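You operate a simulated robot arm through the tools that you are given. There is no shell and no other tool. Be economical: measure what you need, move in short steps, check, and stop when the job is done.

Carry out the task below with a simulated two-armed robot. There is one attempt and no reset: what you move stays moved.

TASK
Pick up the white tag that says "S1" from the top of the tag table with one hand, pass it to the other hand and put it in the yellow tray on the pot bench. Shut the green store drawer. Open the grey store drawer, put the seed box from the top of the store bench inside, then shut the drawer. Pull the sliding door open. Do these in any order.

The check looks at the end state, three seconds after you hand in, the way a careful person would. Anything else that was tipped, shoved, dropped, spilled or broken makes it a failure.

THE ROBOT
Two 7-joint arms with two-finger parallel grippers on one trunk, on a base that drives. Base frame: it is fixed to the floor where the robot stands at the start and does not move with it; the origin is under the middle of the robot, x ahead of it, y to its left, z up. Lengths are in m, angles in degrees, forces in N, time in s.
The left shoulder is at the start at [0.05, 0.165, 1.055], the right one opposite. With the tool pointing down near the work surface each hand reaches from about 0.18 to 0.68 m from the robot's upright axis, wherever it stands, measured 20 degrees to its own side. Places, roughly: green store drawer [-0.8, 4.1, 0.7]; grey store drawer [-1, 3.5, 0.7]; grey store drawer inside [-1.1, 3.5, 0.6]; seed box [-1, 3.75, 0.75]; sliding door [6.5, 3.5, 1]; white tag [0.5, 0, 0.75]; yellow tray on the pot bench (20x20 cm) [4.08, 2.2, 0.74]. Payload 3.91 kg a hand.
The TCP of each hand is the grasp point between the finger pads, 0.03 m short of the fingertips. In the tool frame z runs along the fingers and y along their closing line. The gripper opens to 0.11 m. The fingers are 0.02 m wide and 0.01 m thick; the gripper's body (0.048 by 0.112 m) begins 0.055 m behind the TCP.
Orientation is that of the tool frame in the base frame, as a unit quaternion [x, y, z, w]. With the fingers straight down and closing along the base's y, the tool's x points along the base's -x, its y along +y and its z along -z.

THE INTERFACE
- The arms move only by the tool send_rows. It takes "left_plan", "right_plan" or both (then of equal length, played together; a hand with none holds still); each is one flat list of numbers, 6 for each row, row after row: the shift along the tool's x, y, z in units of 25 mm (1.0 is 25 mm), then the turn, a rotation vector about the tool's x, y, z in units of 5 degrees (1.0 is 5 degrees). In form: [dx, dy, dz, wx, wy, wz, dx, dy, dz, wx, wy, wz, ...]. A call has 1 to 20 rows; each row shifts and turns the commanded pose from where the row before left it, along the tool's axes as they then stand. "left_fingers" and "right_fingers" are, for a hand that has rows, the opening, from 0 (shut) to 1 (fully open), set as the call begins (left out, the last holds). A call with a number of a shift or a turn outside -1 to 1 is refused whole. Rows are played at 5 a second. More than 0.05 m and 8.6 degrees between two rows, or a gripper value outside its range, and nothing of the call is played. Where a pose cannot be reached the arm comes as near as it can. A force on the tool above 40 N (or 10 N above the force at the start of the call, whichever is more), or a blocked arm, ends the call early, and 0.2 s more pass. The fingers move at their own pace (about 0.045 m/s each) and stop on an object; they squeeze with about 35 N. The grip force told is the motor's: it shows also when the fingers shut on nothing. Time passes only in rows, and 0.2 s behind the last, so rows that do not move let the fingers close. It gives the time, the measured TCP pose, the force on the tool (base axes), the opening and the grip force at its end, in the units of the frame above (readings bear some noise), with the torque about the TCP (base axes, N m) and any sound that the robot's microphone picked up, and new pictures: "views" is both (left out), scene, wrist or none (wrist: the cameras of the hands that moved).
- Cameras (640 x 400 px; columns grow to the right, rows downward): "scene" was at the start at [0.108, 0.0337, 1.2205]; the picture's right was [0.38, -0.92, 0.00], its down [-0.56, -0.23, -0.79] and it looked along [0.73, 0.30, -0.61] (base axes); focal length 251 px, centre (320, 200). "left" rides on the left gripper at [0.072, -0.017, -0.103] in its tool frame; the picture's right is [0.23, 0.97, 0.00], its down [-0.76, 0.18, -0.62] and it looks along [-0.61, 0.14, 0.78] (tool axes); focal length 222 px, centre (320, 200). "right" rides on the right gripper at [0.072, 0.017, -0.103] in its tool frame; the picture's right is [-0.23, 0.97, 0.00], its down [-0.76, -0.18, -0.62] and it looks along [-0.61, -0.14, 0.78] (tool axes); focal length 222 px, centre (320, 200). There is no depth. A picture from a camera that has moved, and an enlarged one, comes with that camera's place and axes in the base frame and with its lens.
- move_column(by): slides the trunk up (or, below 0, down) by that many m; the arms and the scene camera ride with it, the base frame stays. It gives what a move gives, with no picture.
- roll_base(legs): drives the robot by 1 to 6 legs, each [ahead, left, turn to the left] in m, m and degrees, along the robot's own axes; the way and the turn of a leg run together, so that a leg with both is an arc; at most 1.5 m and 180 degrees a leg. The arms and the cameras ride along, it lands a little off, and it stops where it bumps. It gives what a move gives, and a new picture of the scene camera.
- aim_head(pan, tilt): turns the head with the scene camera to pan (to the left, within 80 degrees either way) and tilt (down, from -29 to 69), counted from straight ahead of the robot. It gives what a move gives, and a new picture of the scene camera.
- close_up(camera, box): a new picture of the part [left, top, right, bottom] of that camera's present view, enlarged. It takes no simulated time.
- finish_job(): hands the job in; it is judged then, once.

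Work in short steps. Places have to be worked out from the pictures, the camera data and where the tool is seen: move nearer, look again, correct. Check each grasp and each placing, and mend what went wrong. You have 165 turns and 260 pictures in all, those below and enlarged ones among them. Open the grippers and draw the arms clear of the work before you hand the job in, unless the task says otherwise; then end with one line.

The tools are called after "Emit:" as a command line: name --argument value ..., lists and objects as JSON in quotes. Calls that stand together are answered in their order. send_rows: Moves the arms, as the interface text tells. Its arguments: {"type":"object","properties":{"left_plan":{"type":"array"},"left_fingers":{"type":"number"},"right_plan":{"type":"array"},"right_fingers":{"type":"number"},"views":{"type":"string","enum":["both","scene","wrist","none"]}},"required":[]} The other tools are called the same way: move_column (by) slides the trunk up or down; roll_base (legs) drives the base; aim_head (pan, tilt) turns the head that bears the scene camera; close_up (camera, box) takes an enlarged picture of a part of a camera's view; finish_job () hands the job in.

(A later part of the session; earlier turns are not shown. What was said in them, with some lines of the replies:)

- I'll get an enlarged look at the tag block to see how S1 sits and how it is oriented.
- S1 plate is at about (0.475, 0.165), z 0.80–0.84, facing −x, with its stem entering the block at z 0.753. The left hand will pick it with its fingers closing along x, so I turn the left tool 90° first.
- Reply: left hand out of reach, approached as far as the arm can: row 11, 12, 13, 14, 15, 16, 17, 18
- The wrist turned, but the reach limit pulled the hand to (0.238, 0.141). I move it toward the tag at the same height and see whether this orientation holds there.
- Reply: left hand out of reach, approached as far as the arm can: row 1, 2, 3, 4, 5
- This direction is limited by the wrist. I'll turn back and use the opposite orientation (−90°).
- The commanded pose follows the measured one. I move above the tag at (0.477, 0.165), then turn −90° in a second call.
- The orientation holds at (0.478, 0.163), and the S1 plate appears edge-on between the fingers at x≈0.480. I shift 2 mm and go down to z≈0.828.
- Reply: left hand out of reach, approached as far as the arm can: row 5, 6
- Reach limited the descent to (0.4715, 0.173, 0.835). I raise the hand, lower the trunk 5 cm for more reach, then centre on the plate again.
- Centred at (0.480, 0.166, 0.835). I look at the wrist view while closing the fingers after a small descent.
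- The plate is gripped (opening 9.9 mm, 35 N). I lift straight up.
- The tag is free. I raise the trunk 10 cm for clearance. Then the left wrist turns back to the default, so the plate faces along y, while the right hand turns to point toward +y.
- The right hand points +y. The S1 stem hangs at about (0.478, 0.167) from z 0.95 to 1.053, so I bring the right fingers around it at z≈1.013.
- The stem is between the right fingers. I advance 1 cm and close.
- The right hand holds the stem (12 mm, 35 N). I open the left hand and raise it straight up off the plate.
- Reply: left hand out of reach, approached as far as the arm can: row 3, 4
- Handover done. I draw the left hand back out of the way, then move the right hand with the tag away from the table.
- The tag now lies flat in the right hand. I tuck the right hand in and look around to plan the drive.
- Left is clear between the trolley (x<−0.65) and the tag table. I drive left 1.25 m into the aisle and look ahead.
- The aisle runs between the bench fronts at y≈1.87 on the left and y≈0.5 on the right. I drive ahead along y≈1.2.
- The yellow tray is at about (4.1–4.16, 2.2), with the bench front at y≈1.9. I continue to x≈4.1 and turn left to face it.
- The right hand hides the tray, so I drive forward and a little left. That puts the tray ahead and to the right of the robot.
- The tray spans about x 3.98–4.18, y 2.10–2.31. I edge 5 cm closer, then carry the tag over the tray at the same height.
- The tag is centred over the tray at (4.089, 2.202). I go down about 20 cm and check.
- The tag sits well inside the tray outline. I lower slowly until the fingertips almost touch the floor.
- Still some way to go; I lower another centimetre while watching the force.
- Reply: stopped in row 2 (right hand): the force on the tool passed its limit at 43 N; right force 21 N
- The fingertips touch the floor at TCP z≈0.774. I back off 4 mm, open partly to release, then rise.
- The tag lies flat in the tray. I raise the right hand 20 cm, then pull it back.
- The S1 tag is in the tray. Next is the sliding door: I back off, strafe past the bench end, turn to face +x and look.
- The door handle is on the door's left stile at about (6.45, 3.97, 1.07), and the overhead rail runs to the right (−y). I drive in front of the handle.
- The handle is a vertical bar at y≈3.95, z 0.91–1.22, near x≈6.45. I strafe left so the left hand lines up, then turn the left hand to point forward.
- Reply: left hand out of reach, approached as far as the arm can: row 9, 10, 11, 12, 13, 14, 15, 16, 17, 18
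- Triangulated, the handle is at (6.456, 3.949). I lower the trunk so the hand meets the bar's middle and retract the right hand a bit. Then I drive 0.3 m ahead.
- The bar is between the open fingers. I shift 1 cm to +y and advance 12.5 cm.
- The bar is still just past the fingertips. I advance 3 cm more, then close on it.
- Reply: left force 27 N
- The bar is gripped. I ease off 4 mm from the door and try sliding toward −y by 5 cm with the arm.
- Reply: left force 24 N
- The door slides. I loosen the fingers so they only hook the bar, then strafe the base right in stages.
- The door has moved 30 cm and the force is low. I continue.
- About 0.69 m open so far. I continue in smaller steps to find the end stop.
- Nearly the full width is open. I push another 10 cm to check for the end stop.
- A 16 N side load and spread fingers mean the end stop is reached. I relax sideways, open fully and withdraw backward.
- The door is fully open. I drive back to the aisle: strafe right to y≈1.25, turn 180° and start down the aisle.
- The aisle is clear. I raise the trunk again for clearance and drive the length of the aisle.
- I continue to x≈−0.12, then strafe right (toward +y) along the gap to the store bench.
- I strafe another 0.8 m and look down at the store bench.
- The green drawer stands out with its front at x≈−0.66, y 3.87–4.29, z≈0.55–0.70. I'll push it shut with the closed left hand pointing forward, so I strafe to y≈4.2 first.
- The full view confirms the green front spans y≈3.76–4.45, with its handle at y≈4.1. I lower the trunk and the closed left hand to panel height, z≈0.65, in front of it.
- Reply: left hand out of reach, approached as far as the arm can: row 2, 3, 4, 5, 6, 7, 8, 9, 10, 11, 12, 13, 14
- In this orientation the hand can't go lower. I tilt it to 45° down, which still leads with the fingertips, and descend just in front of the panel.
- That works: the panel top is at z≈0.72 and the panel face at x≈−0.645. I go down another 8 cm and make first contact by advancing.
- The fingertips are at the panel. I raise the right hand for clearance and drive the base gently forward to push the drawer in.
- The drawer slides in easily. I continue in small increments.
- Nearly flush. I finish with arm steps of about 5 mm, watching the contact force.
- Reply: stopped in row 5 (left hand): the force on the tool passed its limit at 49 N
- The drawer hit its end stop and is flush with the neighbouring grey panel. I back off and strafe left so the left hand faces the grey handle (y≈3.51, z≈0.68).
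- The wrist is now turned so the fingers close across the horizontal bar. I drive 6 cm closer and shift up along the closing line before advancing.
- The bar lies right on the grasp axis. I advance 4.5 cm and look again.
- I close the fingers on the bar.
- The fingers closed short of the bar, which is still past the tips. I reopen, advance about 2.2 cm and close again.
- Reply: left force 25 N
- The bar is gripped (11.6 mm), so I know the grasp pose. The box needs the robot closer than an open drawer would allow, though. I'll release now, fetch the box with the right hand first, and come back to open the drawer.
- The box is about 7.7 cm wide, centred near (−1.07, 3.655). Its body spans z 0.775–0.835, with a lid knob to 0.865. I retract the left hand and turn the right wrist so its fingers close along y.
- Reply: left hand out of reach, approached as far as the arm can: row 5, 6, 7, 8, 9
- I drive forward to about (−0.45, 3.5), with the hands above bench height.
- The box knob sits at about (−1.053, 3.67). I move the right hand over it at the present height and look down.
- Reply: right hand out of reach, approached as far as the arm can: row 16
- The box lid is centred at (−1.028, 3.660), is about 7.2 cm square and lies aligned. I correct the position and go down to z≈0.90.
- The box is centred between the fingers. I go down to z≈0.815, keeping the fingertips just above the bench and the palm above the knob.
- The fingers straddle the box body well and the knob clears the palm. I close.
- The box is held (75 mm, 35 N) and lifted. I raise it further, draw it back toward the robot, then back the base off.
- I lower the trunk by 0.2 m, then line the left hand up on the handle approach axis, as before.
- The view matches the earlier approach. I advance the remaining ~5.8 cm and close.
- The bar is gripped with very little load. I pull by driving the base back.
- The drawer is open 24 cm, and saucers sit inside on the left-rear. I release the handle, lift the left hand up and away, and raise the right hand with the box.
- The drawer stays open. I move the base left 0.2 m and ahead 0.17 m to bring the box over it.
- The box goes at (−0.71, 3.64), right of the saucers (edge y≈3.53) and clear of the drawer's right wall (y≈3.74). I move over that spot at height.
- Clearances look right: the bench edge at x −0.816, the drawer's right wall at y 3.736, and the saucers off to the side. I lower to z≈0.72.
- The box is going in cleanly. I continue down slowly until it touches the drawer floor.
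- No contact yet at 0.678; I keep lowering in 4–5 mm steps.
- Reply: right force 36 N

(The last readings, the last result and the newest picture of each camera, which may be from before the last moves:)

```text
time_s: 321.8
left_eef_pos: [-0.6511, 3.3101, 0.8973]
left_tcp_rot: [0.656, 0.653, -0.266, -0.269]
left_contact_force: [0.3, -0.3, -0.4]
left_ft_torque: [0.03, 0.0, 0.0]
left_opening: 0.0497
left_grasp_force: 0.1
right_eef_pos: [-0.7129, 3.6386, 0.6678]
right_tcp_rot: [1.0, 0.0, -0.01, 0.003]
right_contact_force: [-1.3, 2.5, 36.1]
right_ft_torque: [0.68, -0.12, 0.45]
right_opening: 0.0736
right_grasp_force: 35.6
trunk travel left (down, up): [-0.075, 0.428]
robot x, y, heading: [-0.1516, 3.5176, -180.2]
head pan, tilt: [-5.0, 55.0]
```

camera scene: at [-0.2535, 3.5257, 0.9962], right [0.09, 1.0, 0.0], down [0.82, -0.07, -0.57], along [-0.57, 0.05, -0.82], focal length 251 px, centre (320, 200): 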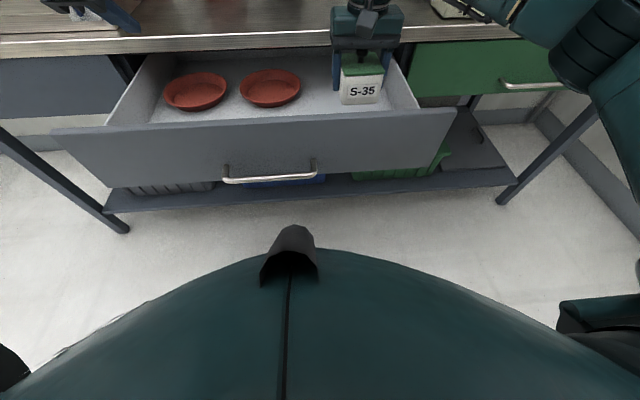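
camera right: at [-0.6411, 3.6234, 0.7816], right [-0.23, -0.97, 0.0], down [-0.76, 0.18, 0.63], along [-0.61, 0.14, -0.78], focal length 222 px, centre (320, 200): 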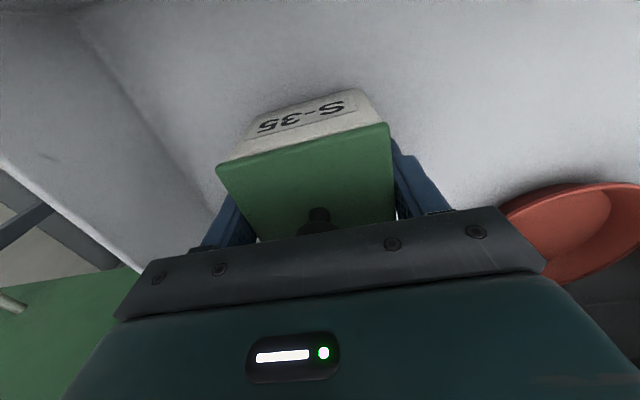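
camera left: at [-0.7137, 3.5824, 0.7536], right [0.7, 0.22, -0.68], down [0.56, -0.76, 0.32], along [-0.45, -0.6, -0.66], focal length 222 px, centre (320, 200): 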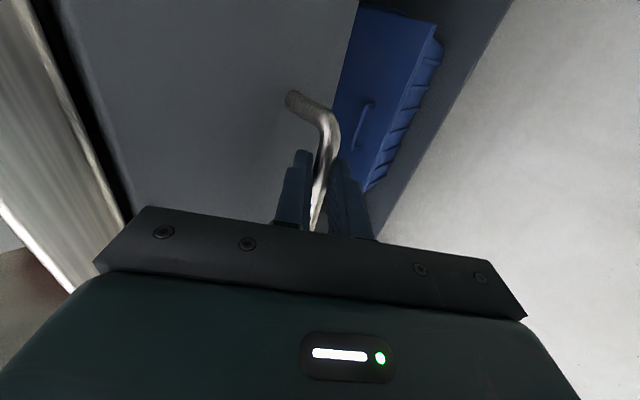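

Floor contact at z≈0.668 (36 N). I ease up a few millimetres, open the fingers fully and rise.

Emit:
send_rows --right_plan '[0, 0, -0.3, 0, 0, 0]' --views "none"

Emit:
send_rows --right_plan '[0, 0, 0, 0, 0, 0, 0, 0, 0, 0, 0, 0, 0, 0, 0, 0, 0, 0]' --right_fingers 0.92 --views "none"

Emit:
send_rows --right_plan '[0, 0, -0.5, 0, 0, 0, 0, 0, -0.8, 0, 0, 0, 0, 0, -0.9, 0, 0, 0, 0, 0, -0.9, 0, 0, 0, 0, 0, -0.9, 0, 0, 0, 0, 0, -0.9, 0, 0, 0, 0, 0, -0.9, 0, 0, 0, 0, 0, -0.9, 0, 0, 0, 0, 0, -0.9, 0, 0, 0]' --views "both"

```text
time_s: 322.2
left_eef_pos: [-0.6532, 3.3109, 0.8964]
left_tcp_rot: [0.656, 0.653, -0.266, -0.269]
left_contact_force: [0.8, 0.1, 0.1]
left_ft_torque: [0.02, -0.02, 0.01]
left_opening: 0.0493
left_grasp_force: 0.1
right_eef_pos: [-0.7116, 3.6394, 0.6687]
right_tcp_rot: [1.0, 0.0, -0.003, 0.0]
right_contact_force: [-0.4, -1.8, 12.9]
right_ft_torque: [-0.17, 0.59, 0.02]
right_opening: 0.0738
right_grasp_force: 35.0
trunk travel left (down, up): [-0.075, 0.428]
robot x, y, heading: [-0.151, 3.5153, -179.9]
head pan, tilt: [-5.0, 55.0]
```

```text
time_s: 323.0
left_eef_pos: [-0.6527, 3.3118, 0.8955]
left_tcp_rot: [0.656, 0.654, -0.266, -0.266]
left_contact_force: [0.1, -0.8, 0.1]
left_ft_torque: [0.02, 0.0, 0.02]
left_opening: 0.0495
left_grasp_force: 0.1
right_eef_pos: [-0.7109, 3.6388, 0.6669]
right_tcp_rot: [1.0, 0.001, -0.004, 0.001]
right_contact_force: [-0.1, 0.3, -0.4]
right_ft_torque: [0.0, 0.04, 0.0]
right_opening: 0.1013
right_grasp_force: 0.2
trunk travel left (down, up): [-0.075, 0.428]
robot x, y, heading: [-0.1491, 3.5186, -180.1]
head pan, tilt: [-5.0, 55.0]
```

```text
time_s: 325.0
left_eef_pos: [-0.6528, 3.3111, 0.8956]
left_tcp_rot: [0.657, 0.653, -0.267, -0.267]
left_contact_force: [0.8, -0.6, 0.0]
left_ft_torque: [-0.01, -0.02, -0.02]
left_opening: 0.0496
left_grasp_force: 0.1
right_eef_pos: [-0.7118, 3.6383, 0.8592]
right_tcp_rot: [1.0, 0.001, -0.003, 0.001]
right_contact_force: [-0.6, -0.1, -0.6]
right_ft_torque: [0.0, 0.0, 0.0]
right_opening: 0.1011
right_grasp_force: 0.0
trunk travel left (down, up): [-0.075, 0.428]
robot x, y, heading: [-0.15, 3.5162, -180.3]
head pan, tilt: [-5.0, 55.0]
camera scene: at [-0.2534, 3.5256, 0.9962], right [0.09, 1.0, 0.0], down [0.82, -0.07, -0.57], along [-0.57, 0.05, -0.82], focal length 251 px, centre (320, 200)
camera right: at [-0.6398, 3.6238, 0.9618], right [-0.23, -0.97, 0.0], down [-0.76, 0.18, 0.63], along [-0.61, 0.14, -0.78], focal length 222 px, centre (320, 200)
```

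scene: 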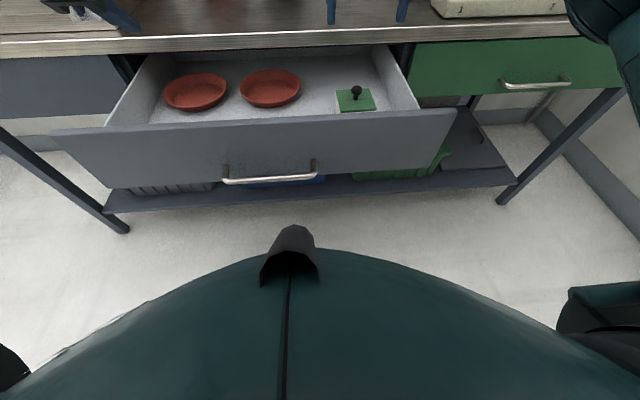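
right: 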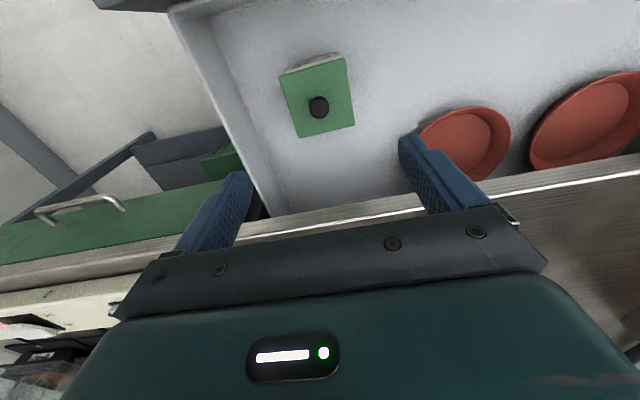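

The seed box stands upright inside the drawer, with its knob below the drawer rim. I back off 0.2 m. The closed left hand then comes down in front of the grey panel to push it shut.

Emit:
roll_base --legs '[[-0.2, 0, 0]]'

Emit:
send_rows --left_plan '[0, 0, 0, 0, 0, 0, 0, 0.8, 0.8, 0, 0, 0, 0, 0.8, 0.8, 0, 0, 0, 0, 0.8, 0.8, 0, 0, 0, 0, 0.8, 0.8, 0, 0, 0, 0, 0.8, 0.8, 0, 0, 0, 0, 0.8, 0.8, 0, 0, 0]' --right_plan '[0.9, 0, 0, 0, 0, 0, 0.9, 0, -0.5, 0, 0, 0, 0.9, 0, -0.5, 0, 0, 0, 0.9, 0, -0.5, 0, 0, 0, 0.9, 0, 0, 0, 0, 0, 0.9, 0, 0, 0, 0, 0, 0.9, 0, 0, 0, 0, 0]' --left_fingers 0 --views "both"

```text
time_s: 326.6
left_eef_pos: [-0.4594, 3.3117, 0.8956]
left_tcp_rot: [0.657, 0.653, -0.266, -0.267]
left_contact_force: [-0.4, 0.3, -0.4]
left_ft_torque: [0.03, -0.01, -0.01]
left_opening: 0.0494
left_grasp_force: 0.0
right_eef_pos: [-0.5178, 3.6395, 0.8591]
right_tcp_rot: [1.0, -0.001, -0.004, 0.001]
right_contact_force: [1.1, -0.3, 0.0]
right_ft_torque: [0.03, 0.0, 0.02]
right_opening: 0.1012
right_grasp_force: 0.1
trunk travel left (down, up): [-0.075, 0.428]
robot x, y, heading: [0.0417, 3.5202, 179.9]
head pan, tilt: [-5.0, 55.0]
camera scene: at [-0.0597, 3.5257, 0.9962], right [0.09, 1.0, 0.0], down [0.82, -0.07, -0.57], along [-0.57, 0.05, -0.82], focal length 251 px, centre (320, 200)
```

scene: 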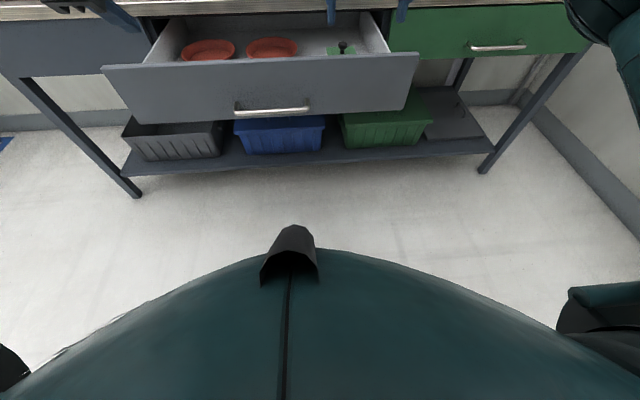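

```text
time_s: 328.2
left_eef_pos: [-0.4592, 3.3113, 0.7259]
left_tcp_rot: [0.657, 0.653, -0.266, -0.267]
left_contact_force: [0.1, -0.3, -0.3]
left_ft_torque: [-0.04, 0.02, 0.0]
left_opening: 0.0
left_grasp_force: 35.1
right_eef_pos: [-0.3594, 3.6399, 0.895]
right_tcp_rot: [1.0, -0.001, -0.003, 0.001]
right_contact_force: [-0.5, 0.9, -1.0]
right_ft_torque: [0.01, 0.03, -0.01]
right_opening: 0.1008
right_grasp_force: 0.2
trunk travel left (down, up): [-0.075, 0.428]
robot x, y, heading: [0.0431, 3.5193, 179.9]
head pan, tilt: [-5.0, 55.0]
camera scene: at [-0.0596, 3.5257, 0.9963], right [0.09, 1.0, 0.0], down [0.82, -0.07, -0.57], along [-0.57, 0.05, -0.82], focal length 251 px, centre (320, 200)
camera right: at [-0.2877, 3.6248, 0.9969], right [-0.23, -0.97, 0.0], down [-0.76, 0.18, 0.63], along [-0.61, 0.14, -0.78], focal length 222 px, centre (320, 200)
camera left: at [-0.3984, 3.3843, 0.8117], right [0.7, 0.22, -0.68], down [0.56, -0.77, 0.32], along [-0.45, -0.6, -0.66], focal length 222 px, centre (320, 200)
```

scene: 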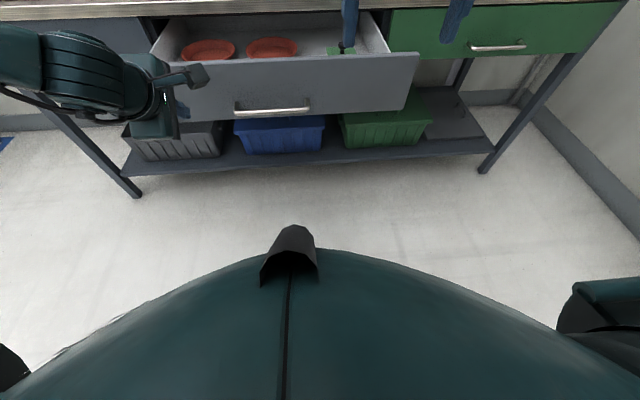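
right: 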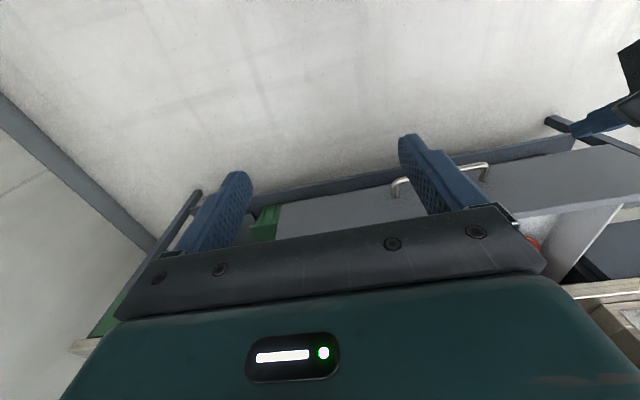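
left: 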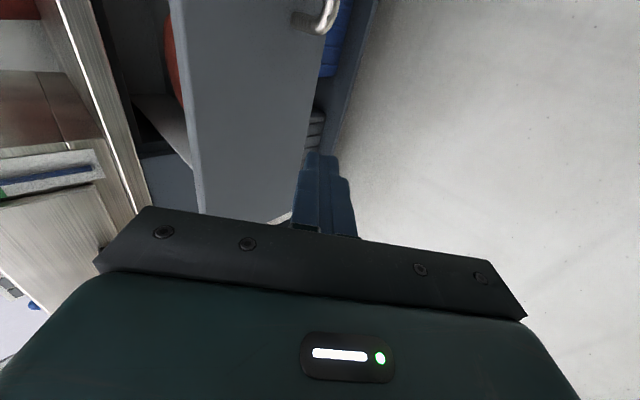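

The fingertip is in front of the panel (y≈3.31, z≈0.705). I drive forward to push it in.

Emit:
roll_base --legs '[[0.2, 0, 0]]'

Emit:
roll_base --legs '[[0.09, 0, 0]]'

```text
time_s: 329.8
left_eef_pos: [-0.6607, 3.3135, 0.7263]
left_tcp_rot: [0.658, 0.652, -0.265, -0.267]
left_contact_force: [-0.2, 0.3, 0.5]
left_ft_torque: [-0.02, -0.02, 0.0]
left_opening: 0.0
left_grasp_force: 35.1
right_eef_pos: [-0.5605, 3.6418, 0.8938]
right_tcp_rot: [1.0, -0.002, -0.003, 0.0]
right_contact_force: [0.6, 0.6, -0.9]
right_ft_torque: [0.0, -0.01, -0.02]
right_opening: 0.1014
right_grasp_force: 0.1
trunk travel left (down, up): [-0.075, 0.428]
robot x, y, heading: [-0.1608, 3.5167, 179.7]
head pan, tilt: [-5.0, 55.0]
camera scene: at [-0.2604, 3.5268, 0.9962], right [0.09, 1.0, 0.0], down [0.82, -0.08, -0.57], along [-0.57, 0.05, -0.82], focal length 251 px, centre (320, 200)
```

scene: 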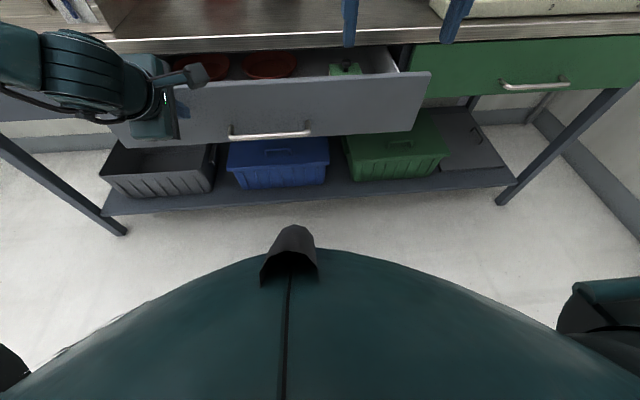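

```text
time_s: 330.9
left_eef_pos: [-0.7494, 3.3145, 0.7262]
left_tcp_rot: [0.658, 0.651, -0.266, -0.268]
left_contact_force: [-0.1, 0.0, 1.2]
left_ft_torque: [0.0, 0.02, 0.0]
left_opening: 0.0
left_grasp_force: 35.3
right_eef_pos: [-0.6497, 3.6414, 0.8945]
right_tcp_rot: [1.0, -0.002, -0.004, 0.001]
right_contact_force: [0.7, -0.3, 0.1]
right_ft_torque: [0.02, -0.01, -0.04]
right_opening: 0.1013
right_grasp_force: 0.1
trunk travel left (down, up): [-0.075, 0.428]
robot x, y, heading: [-0.2504, 3.5195, 179.7]
head pan, tilt: [-5.0, 55.0]
camera scene: at [-0.3497, 3.5273, 0.9962], right [0.09, 1.0, 0.0], down [0.82, -0.08, -0.57], along [-0.57, 0.05, -0.82], focal length 251 px, centre (320, 200)
```

scene: 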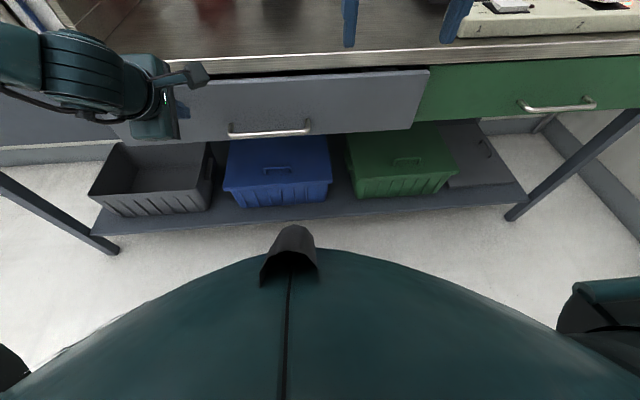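

Nearly shut. I advance 2.5 cm with the base, then finish with force-limited arm steps.

Emit:
roll_base --legs '[[0.02, 0, 0]]'

Emit:
send_rows --left_plan '[0, -0.15, 0.15, 0, 0, 0, 0, -0.15, 0.15, 0, 0, 0, 0, -0.15, 0.15, 0, 0, 0, 0, -0.15, 0.15, 0, 0, 0, 0, -0.15, 0.15, 0, 0, 0, 0, -0.15, 0.15, 0, 0, 0, 0, -0.15, 0.15, 0, 0, 0]' --views "both"

```text
time_s: 331.7
left_eef_pos: [-0.7702, 3.3138, 0.7262]
left_tcp_rot: [0.659, 0.651, -0.265, -0.268]
left_contact_force: [-0.1, -0.3, -0.1]
left_ft_torque: [0.01, 0.01, 0.05]
left_opening: 0.0001
left_grasp_force: 35.0
right_eef_pos: [-0.6707, 3.6427, 0.8946]
right_tcp_rot: [1.0, -0.003, -0.003, 0.0]
right_contact_force: [0.2, -0.2, -1.1]
right_ft_torque: [-0.04, 0.03, -0.02]
right_opening: 0.1011
right_grasp_force: 0.0
trunk travel left (down, up): [-0.075, 0.428]
robot x, y, heading: [-0.2649, 3.5198, 179.7]
head pan, tilt: [-5.0, 55.0]
camera scene: at [-0.37, 3.5274, 0.9962], right [0.09, 1.0, 0.0], down [0.82, -0.08, -0.57], along [-0.57, 0.05, -0.82], focal length 251 px, centre (320, 200)
```

scene: 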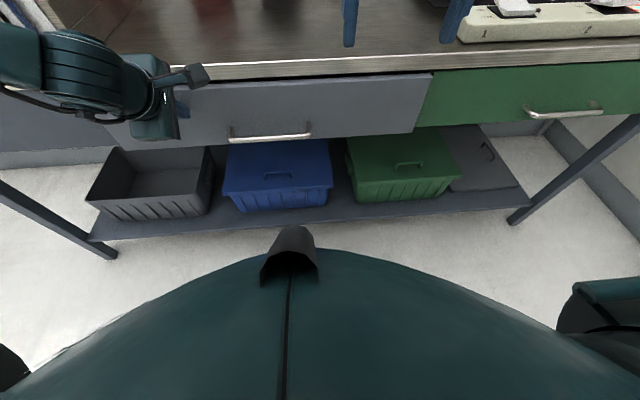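

```text
time_s: 333.0
left_eef_pos: [-0.7937, 3.3149, 0.7258]
left_tcp_rot: [0.659, 0.653, -0.263, -0.266]
left_contact_force: [17.7, -3.8, 13.8]
left_ft_torque: [-0.07, 0.11, 0.18]
left_opening: 0.0
left_grasp_force: 35.4
right_eef_pos: [-0.6675, 3.6424, 0.8937]
right_tcp_rot: [1.0, -0.002, -0.005, 0.001]
right_contact_force: [-0.1, 0.7, 1.5]
right_ft_torque: [0.02, -0.03, 0.0]
right_opening: 0.101
right_grasp_force: 0.1
trunk travel left (down, up): [-0.075, 0.428]
robot x, y, heading: [-0.2679, 3.522, 179.9]
head pan, tilt: [-5.0, 55.0]
stopped in row 6 (left hand): the force on the tool passed its limit at 48 N (the readings are from after the stop); the commanded pose is now the measured one
camera scene: at [-0.3673, 3.5271, 0.9967], right [0.09, 1.0, 0.0], down [0.81, -0.07, -0.58], along [-0.57, 0.05, -0.82], focal length 251 px, centre (320, 200)
camera left: at [-0.7338, 3.3877, 0.8117], right [0.7, 0.22, -0.68], down [0.55, -0.77, 0.32], along [-0.45, -0.6, -0.66], focal length 222 px, centre (320, 200)
```

scene: 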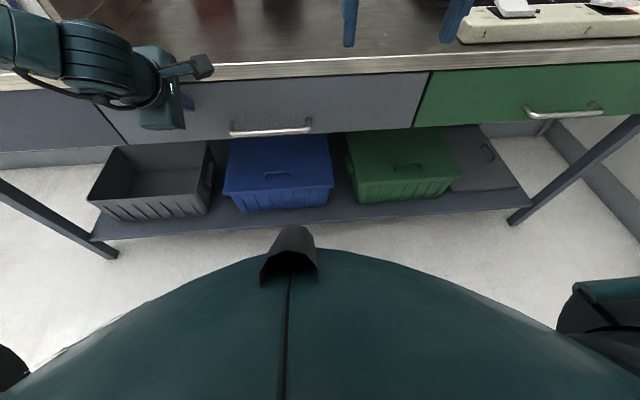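
left: 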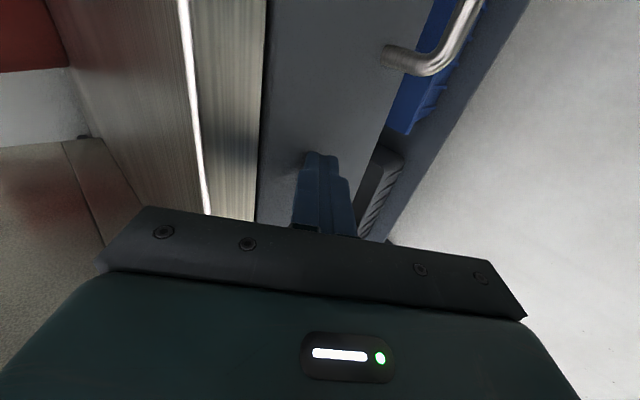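

Both panels line up flush, with the same end-stop x as the green one. I back away, open the left gripper and check the bench as a whole.

Emit:
roll_base --legs '[[-0.3, 0, 0]]'

Emit:
send_rows --left_plan '[0, 0, -0.5, 0, 0, 0, 0, 0, 0, 0, 0, 0, 0, 0, 0, 0, 0, 0, 0, 0, 0, 0, 0, 0]' --right_plan '[0, 0, 0, 0, 0, 0, 0, 0, 0, 0, 0, 0, 0, 0, 0, 0, 0, 0, 0, 0, 0, 0, 0, 0]' --left_fingers 1 --right_fingers 1 --views "none"

Emit:
aim_head --pan -10 --tilt 30

```text
time_s: 335.1
left_eef_pos: [-0.4977, 3.3115, 0.7233]
left_tcp_rot: [0.658, 0.655, -0.262, -0.264]
left_contact_force: [-0.1, 0.3, 0.2]
left_ft_torque: [0.03, 0.02, 0.01]
left_opening: 0.0002
left_grasp_force: 34.7
right_eef_pos: [-0.3733, 3.6397, 0.8937]
right_tcp_rot: [1.0, 0.001, -0.003, 0.001]
right_contact_force: [-0.8, -0.4, 0.6]
right_ft_torque: [0.01, -0.02, 0.0]
right_opening: 0.1012
right_grasp_force: 0.0
trunk travel left (down, up): [-0.075, 0.428]
robot x, y, heading: [0.0302, 3.5177, -179.8]
head pan, tilt: [-5.0, 55.0]
camera scene: at [-0.0717, 3.5262, 0.9962], right [0.09, 1.0, 0.0], down [0.82, -0.07, -0.57], along [-0.57, 0.05, -0.82], focal length 251 px, centre (320, 200)
```

scene: 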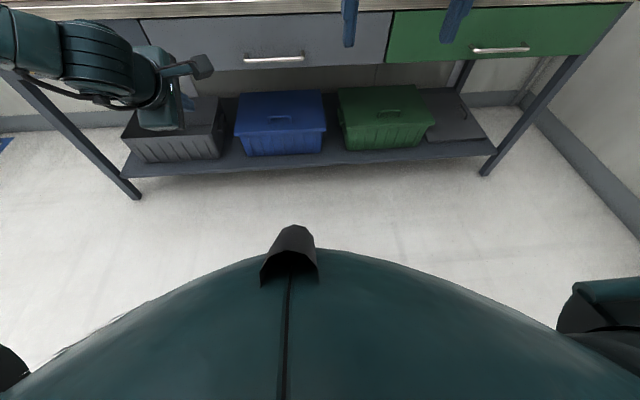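

```text
time_s: 336.1
left_eef_pos: [-0.4902, 3.313, 0.732]
left_tcp_rot: [0.657, 0.656, -0.262, -0.264]
left_contact_force: [-0.2, -1.1, -0.4]
left_ft_torque: [-0.01, 0.0, 0.0]
left_opening: 0.0867
left_grasp_force: 0.0
right_eef_pos: [-0.3729, 3.6401, 0.8927]
right_tcp_rot: [1.0, 0.001, -0.004, 0.001]
right_contact_force: [0.1, 0.2, -0.5]
right_ft_torque: [0.01, 0.01, -0.04]
right_opening: 0.1102
right_grasp_force: 0.0
trunk travel left (down, up): [-0.075, 0.428]
robot x, y, heading: [0.0282, 3.5212, -180.0]
head pan, tilt: [-5.0, 55.0]
```

```text
time_s: 337.0
left_eef_pos: [-0.49, 3.3112, 0.7318]
left_tcp_rot: [0.657, 0.655, -0.262, -0.264]
left_contact_force: [-0.2, -0.2, 0.2]
left_ft_torque: [-0.01, 0.0, 0.01]
left_opening: 0.1103
left_grasp_force: 0.0
right_eef_pos: [-0.3716, 3.6405, 0.8931]
right_tcp_rot: [1.0, 0.001, -0.003, 0.001]
right_contact_force: [0.0, 0.6, 0.5]
right_ft_torque: [0.0, 0.01, -0.02]
right_opening: 0.1101
right_grasp_force: 0.0
trunk travel left (down, up): [-0.075, 0.428]
robot x, y, heading: [0.032, 3.518, -179.9]
head pan, tilt: [-10.0, 30.0]
camera scene: at [-0.089, 3.5356, 1.0322], right [0.17, 0.99, 0.0], down [0.49, -0.09, -0.87], along [-0.85, 0.15, -0.5], focal length 251 px, centre (320, 200)
```

scene: 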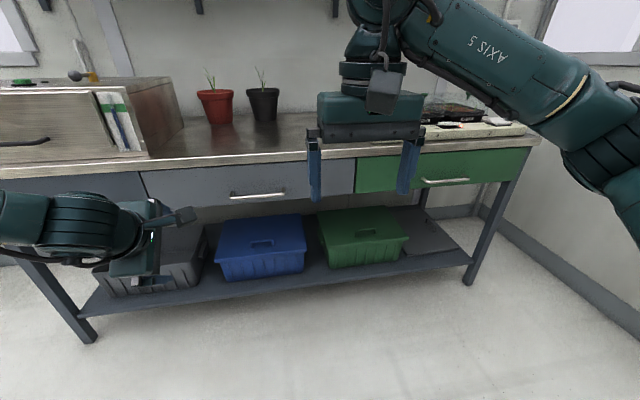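

Both drawers look shut and everything else is standing. One enlarged check of the panel seam.

Emit:
close_up --camera "scene" --box '[120, 130, 560, 230]'

```text
1.45 times, centred on (340, 180) of scene
camera zoom: at [-0.089, 3.5356, 1.0322], right [0.17, 0.99, 0.0], down [0.49, -0.09, -0.87], along [-0.85, 0.15, -0.5], focal length 364 px, centre (291, 229)
```

zoom: 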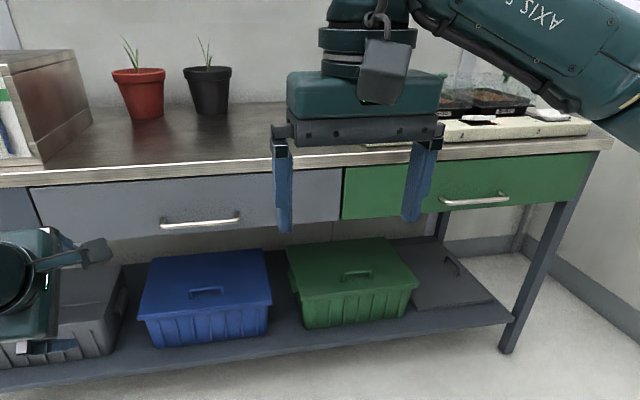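

Both drawers are flush, the grippers are open and the arms are clear of the work. I hand in.

Emit:
finish_job

```text
The job is handed in.
```

The job is handed in: the S1 tag was passed from the left hand to the right and lies in the yellow tray, the green drawer is shut, the seed box is inside the shut grey drawer, and the sliding door is open to its stop.
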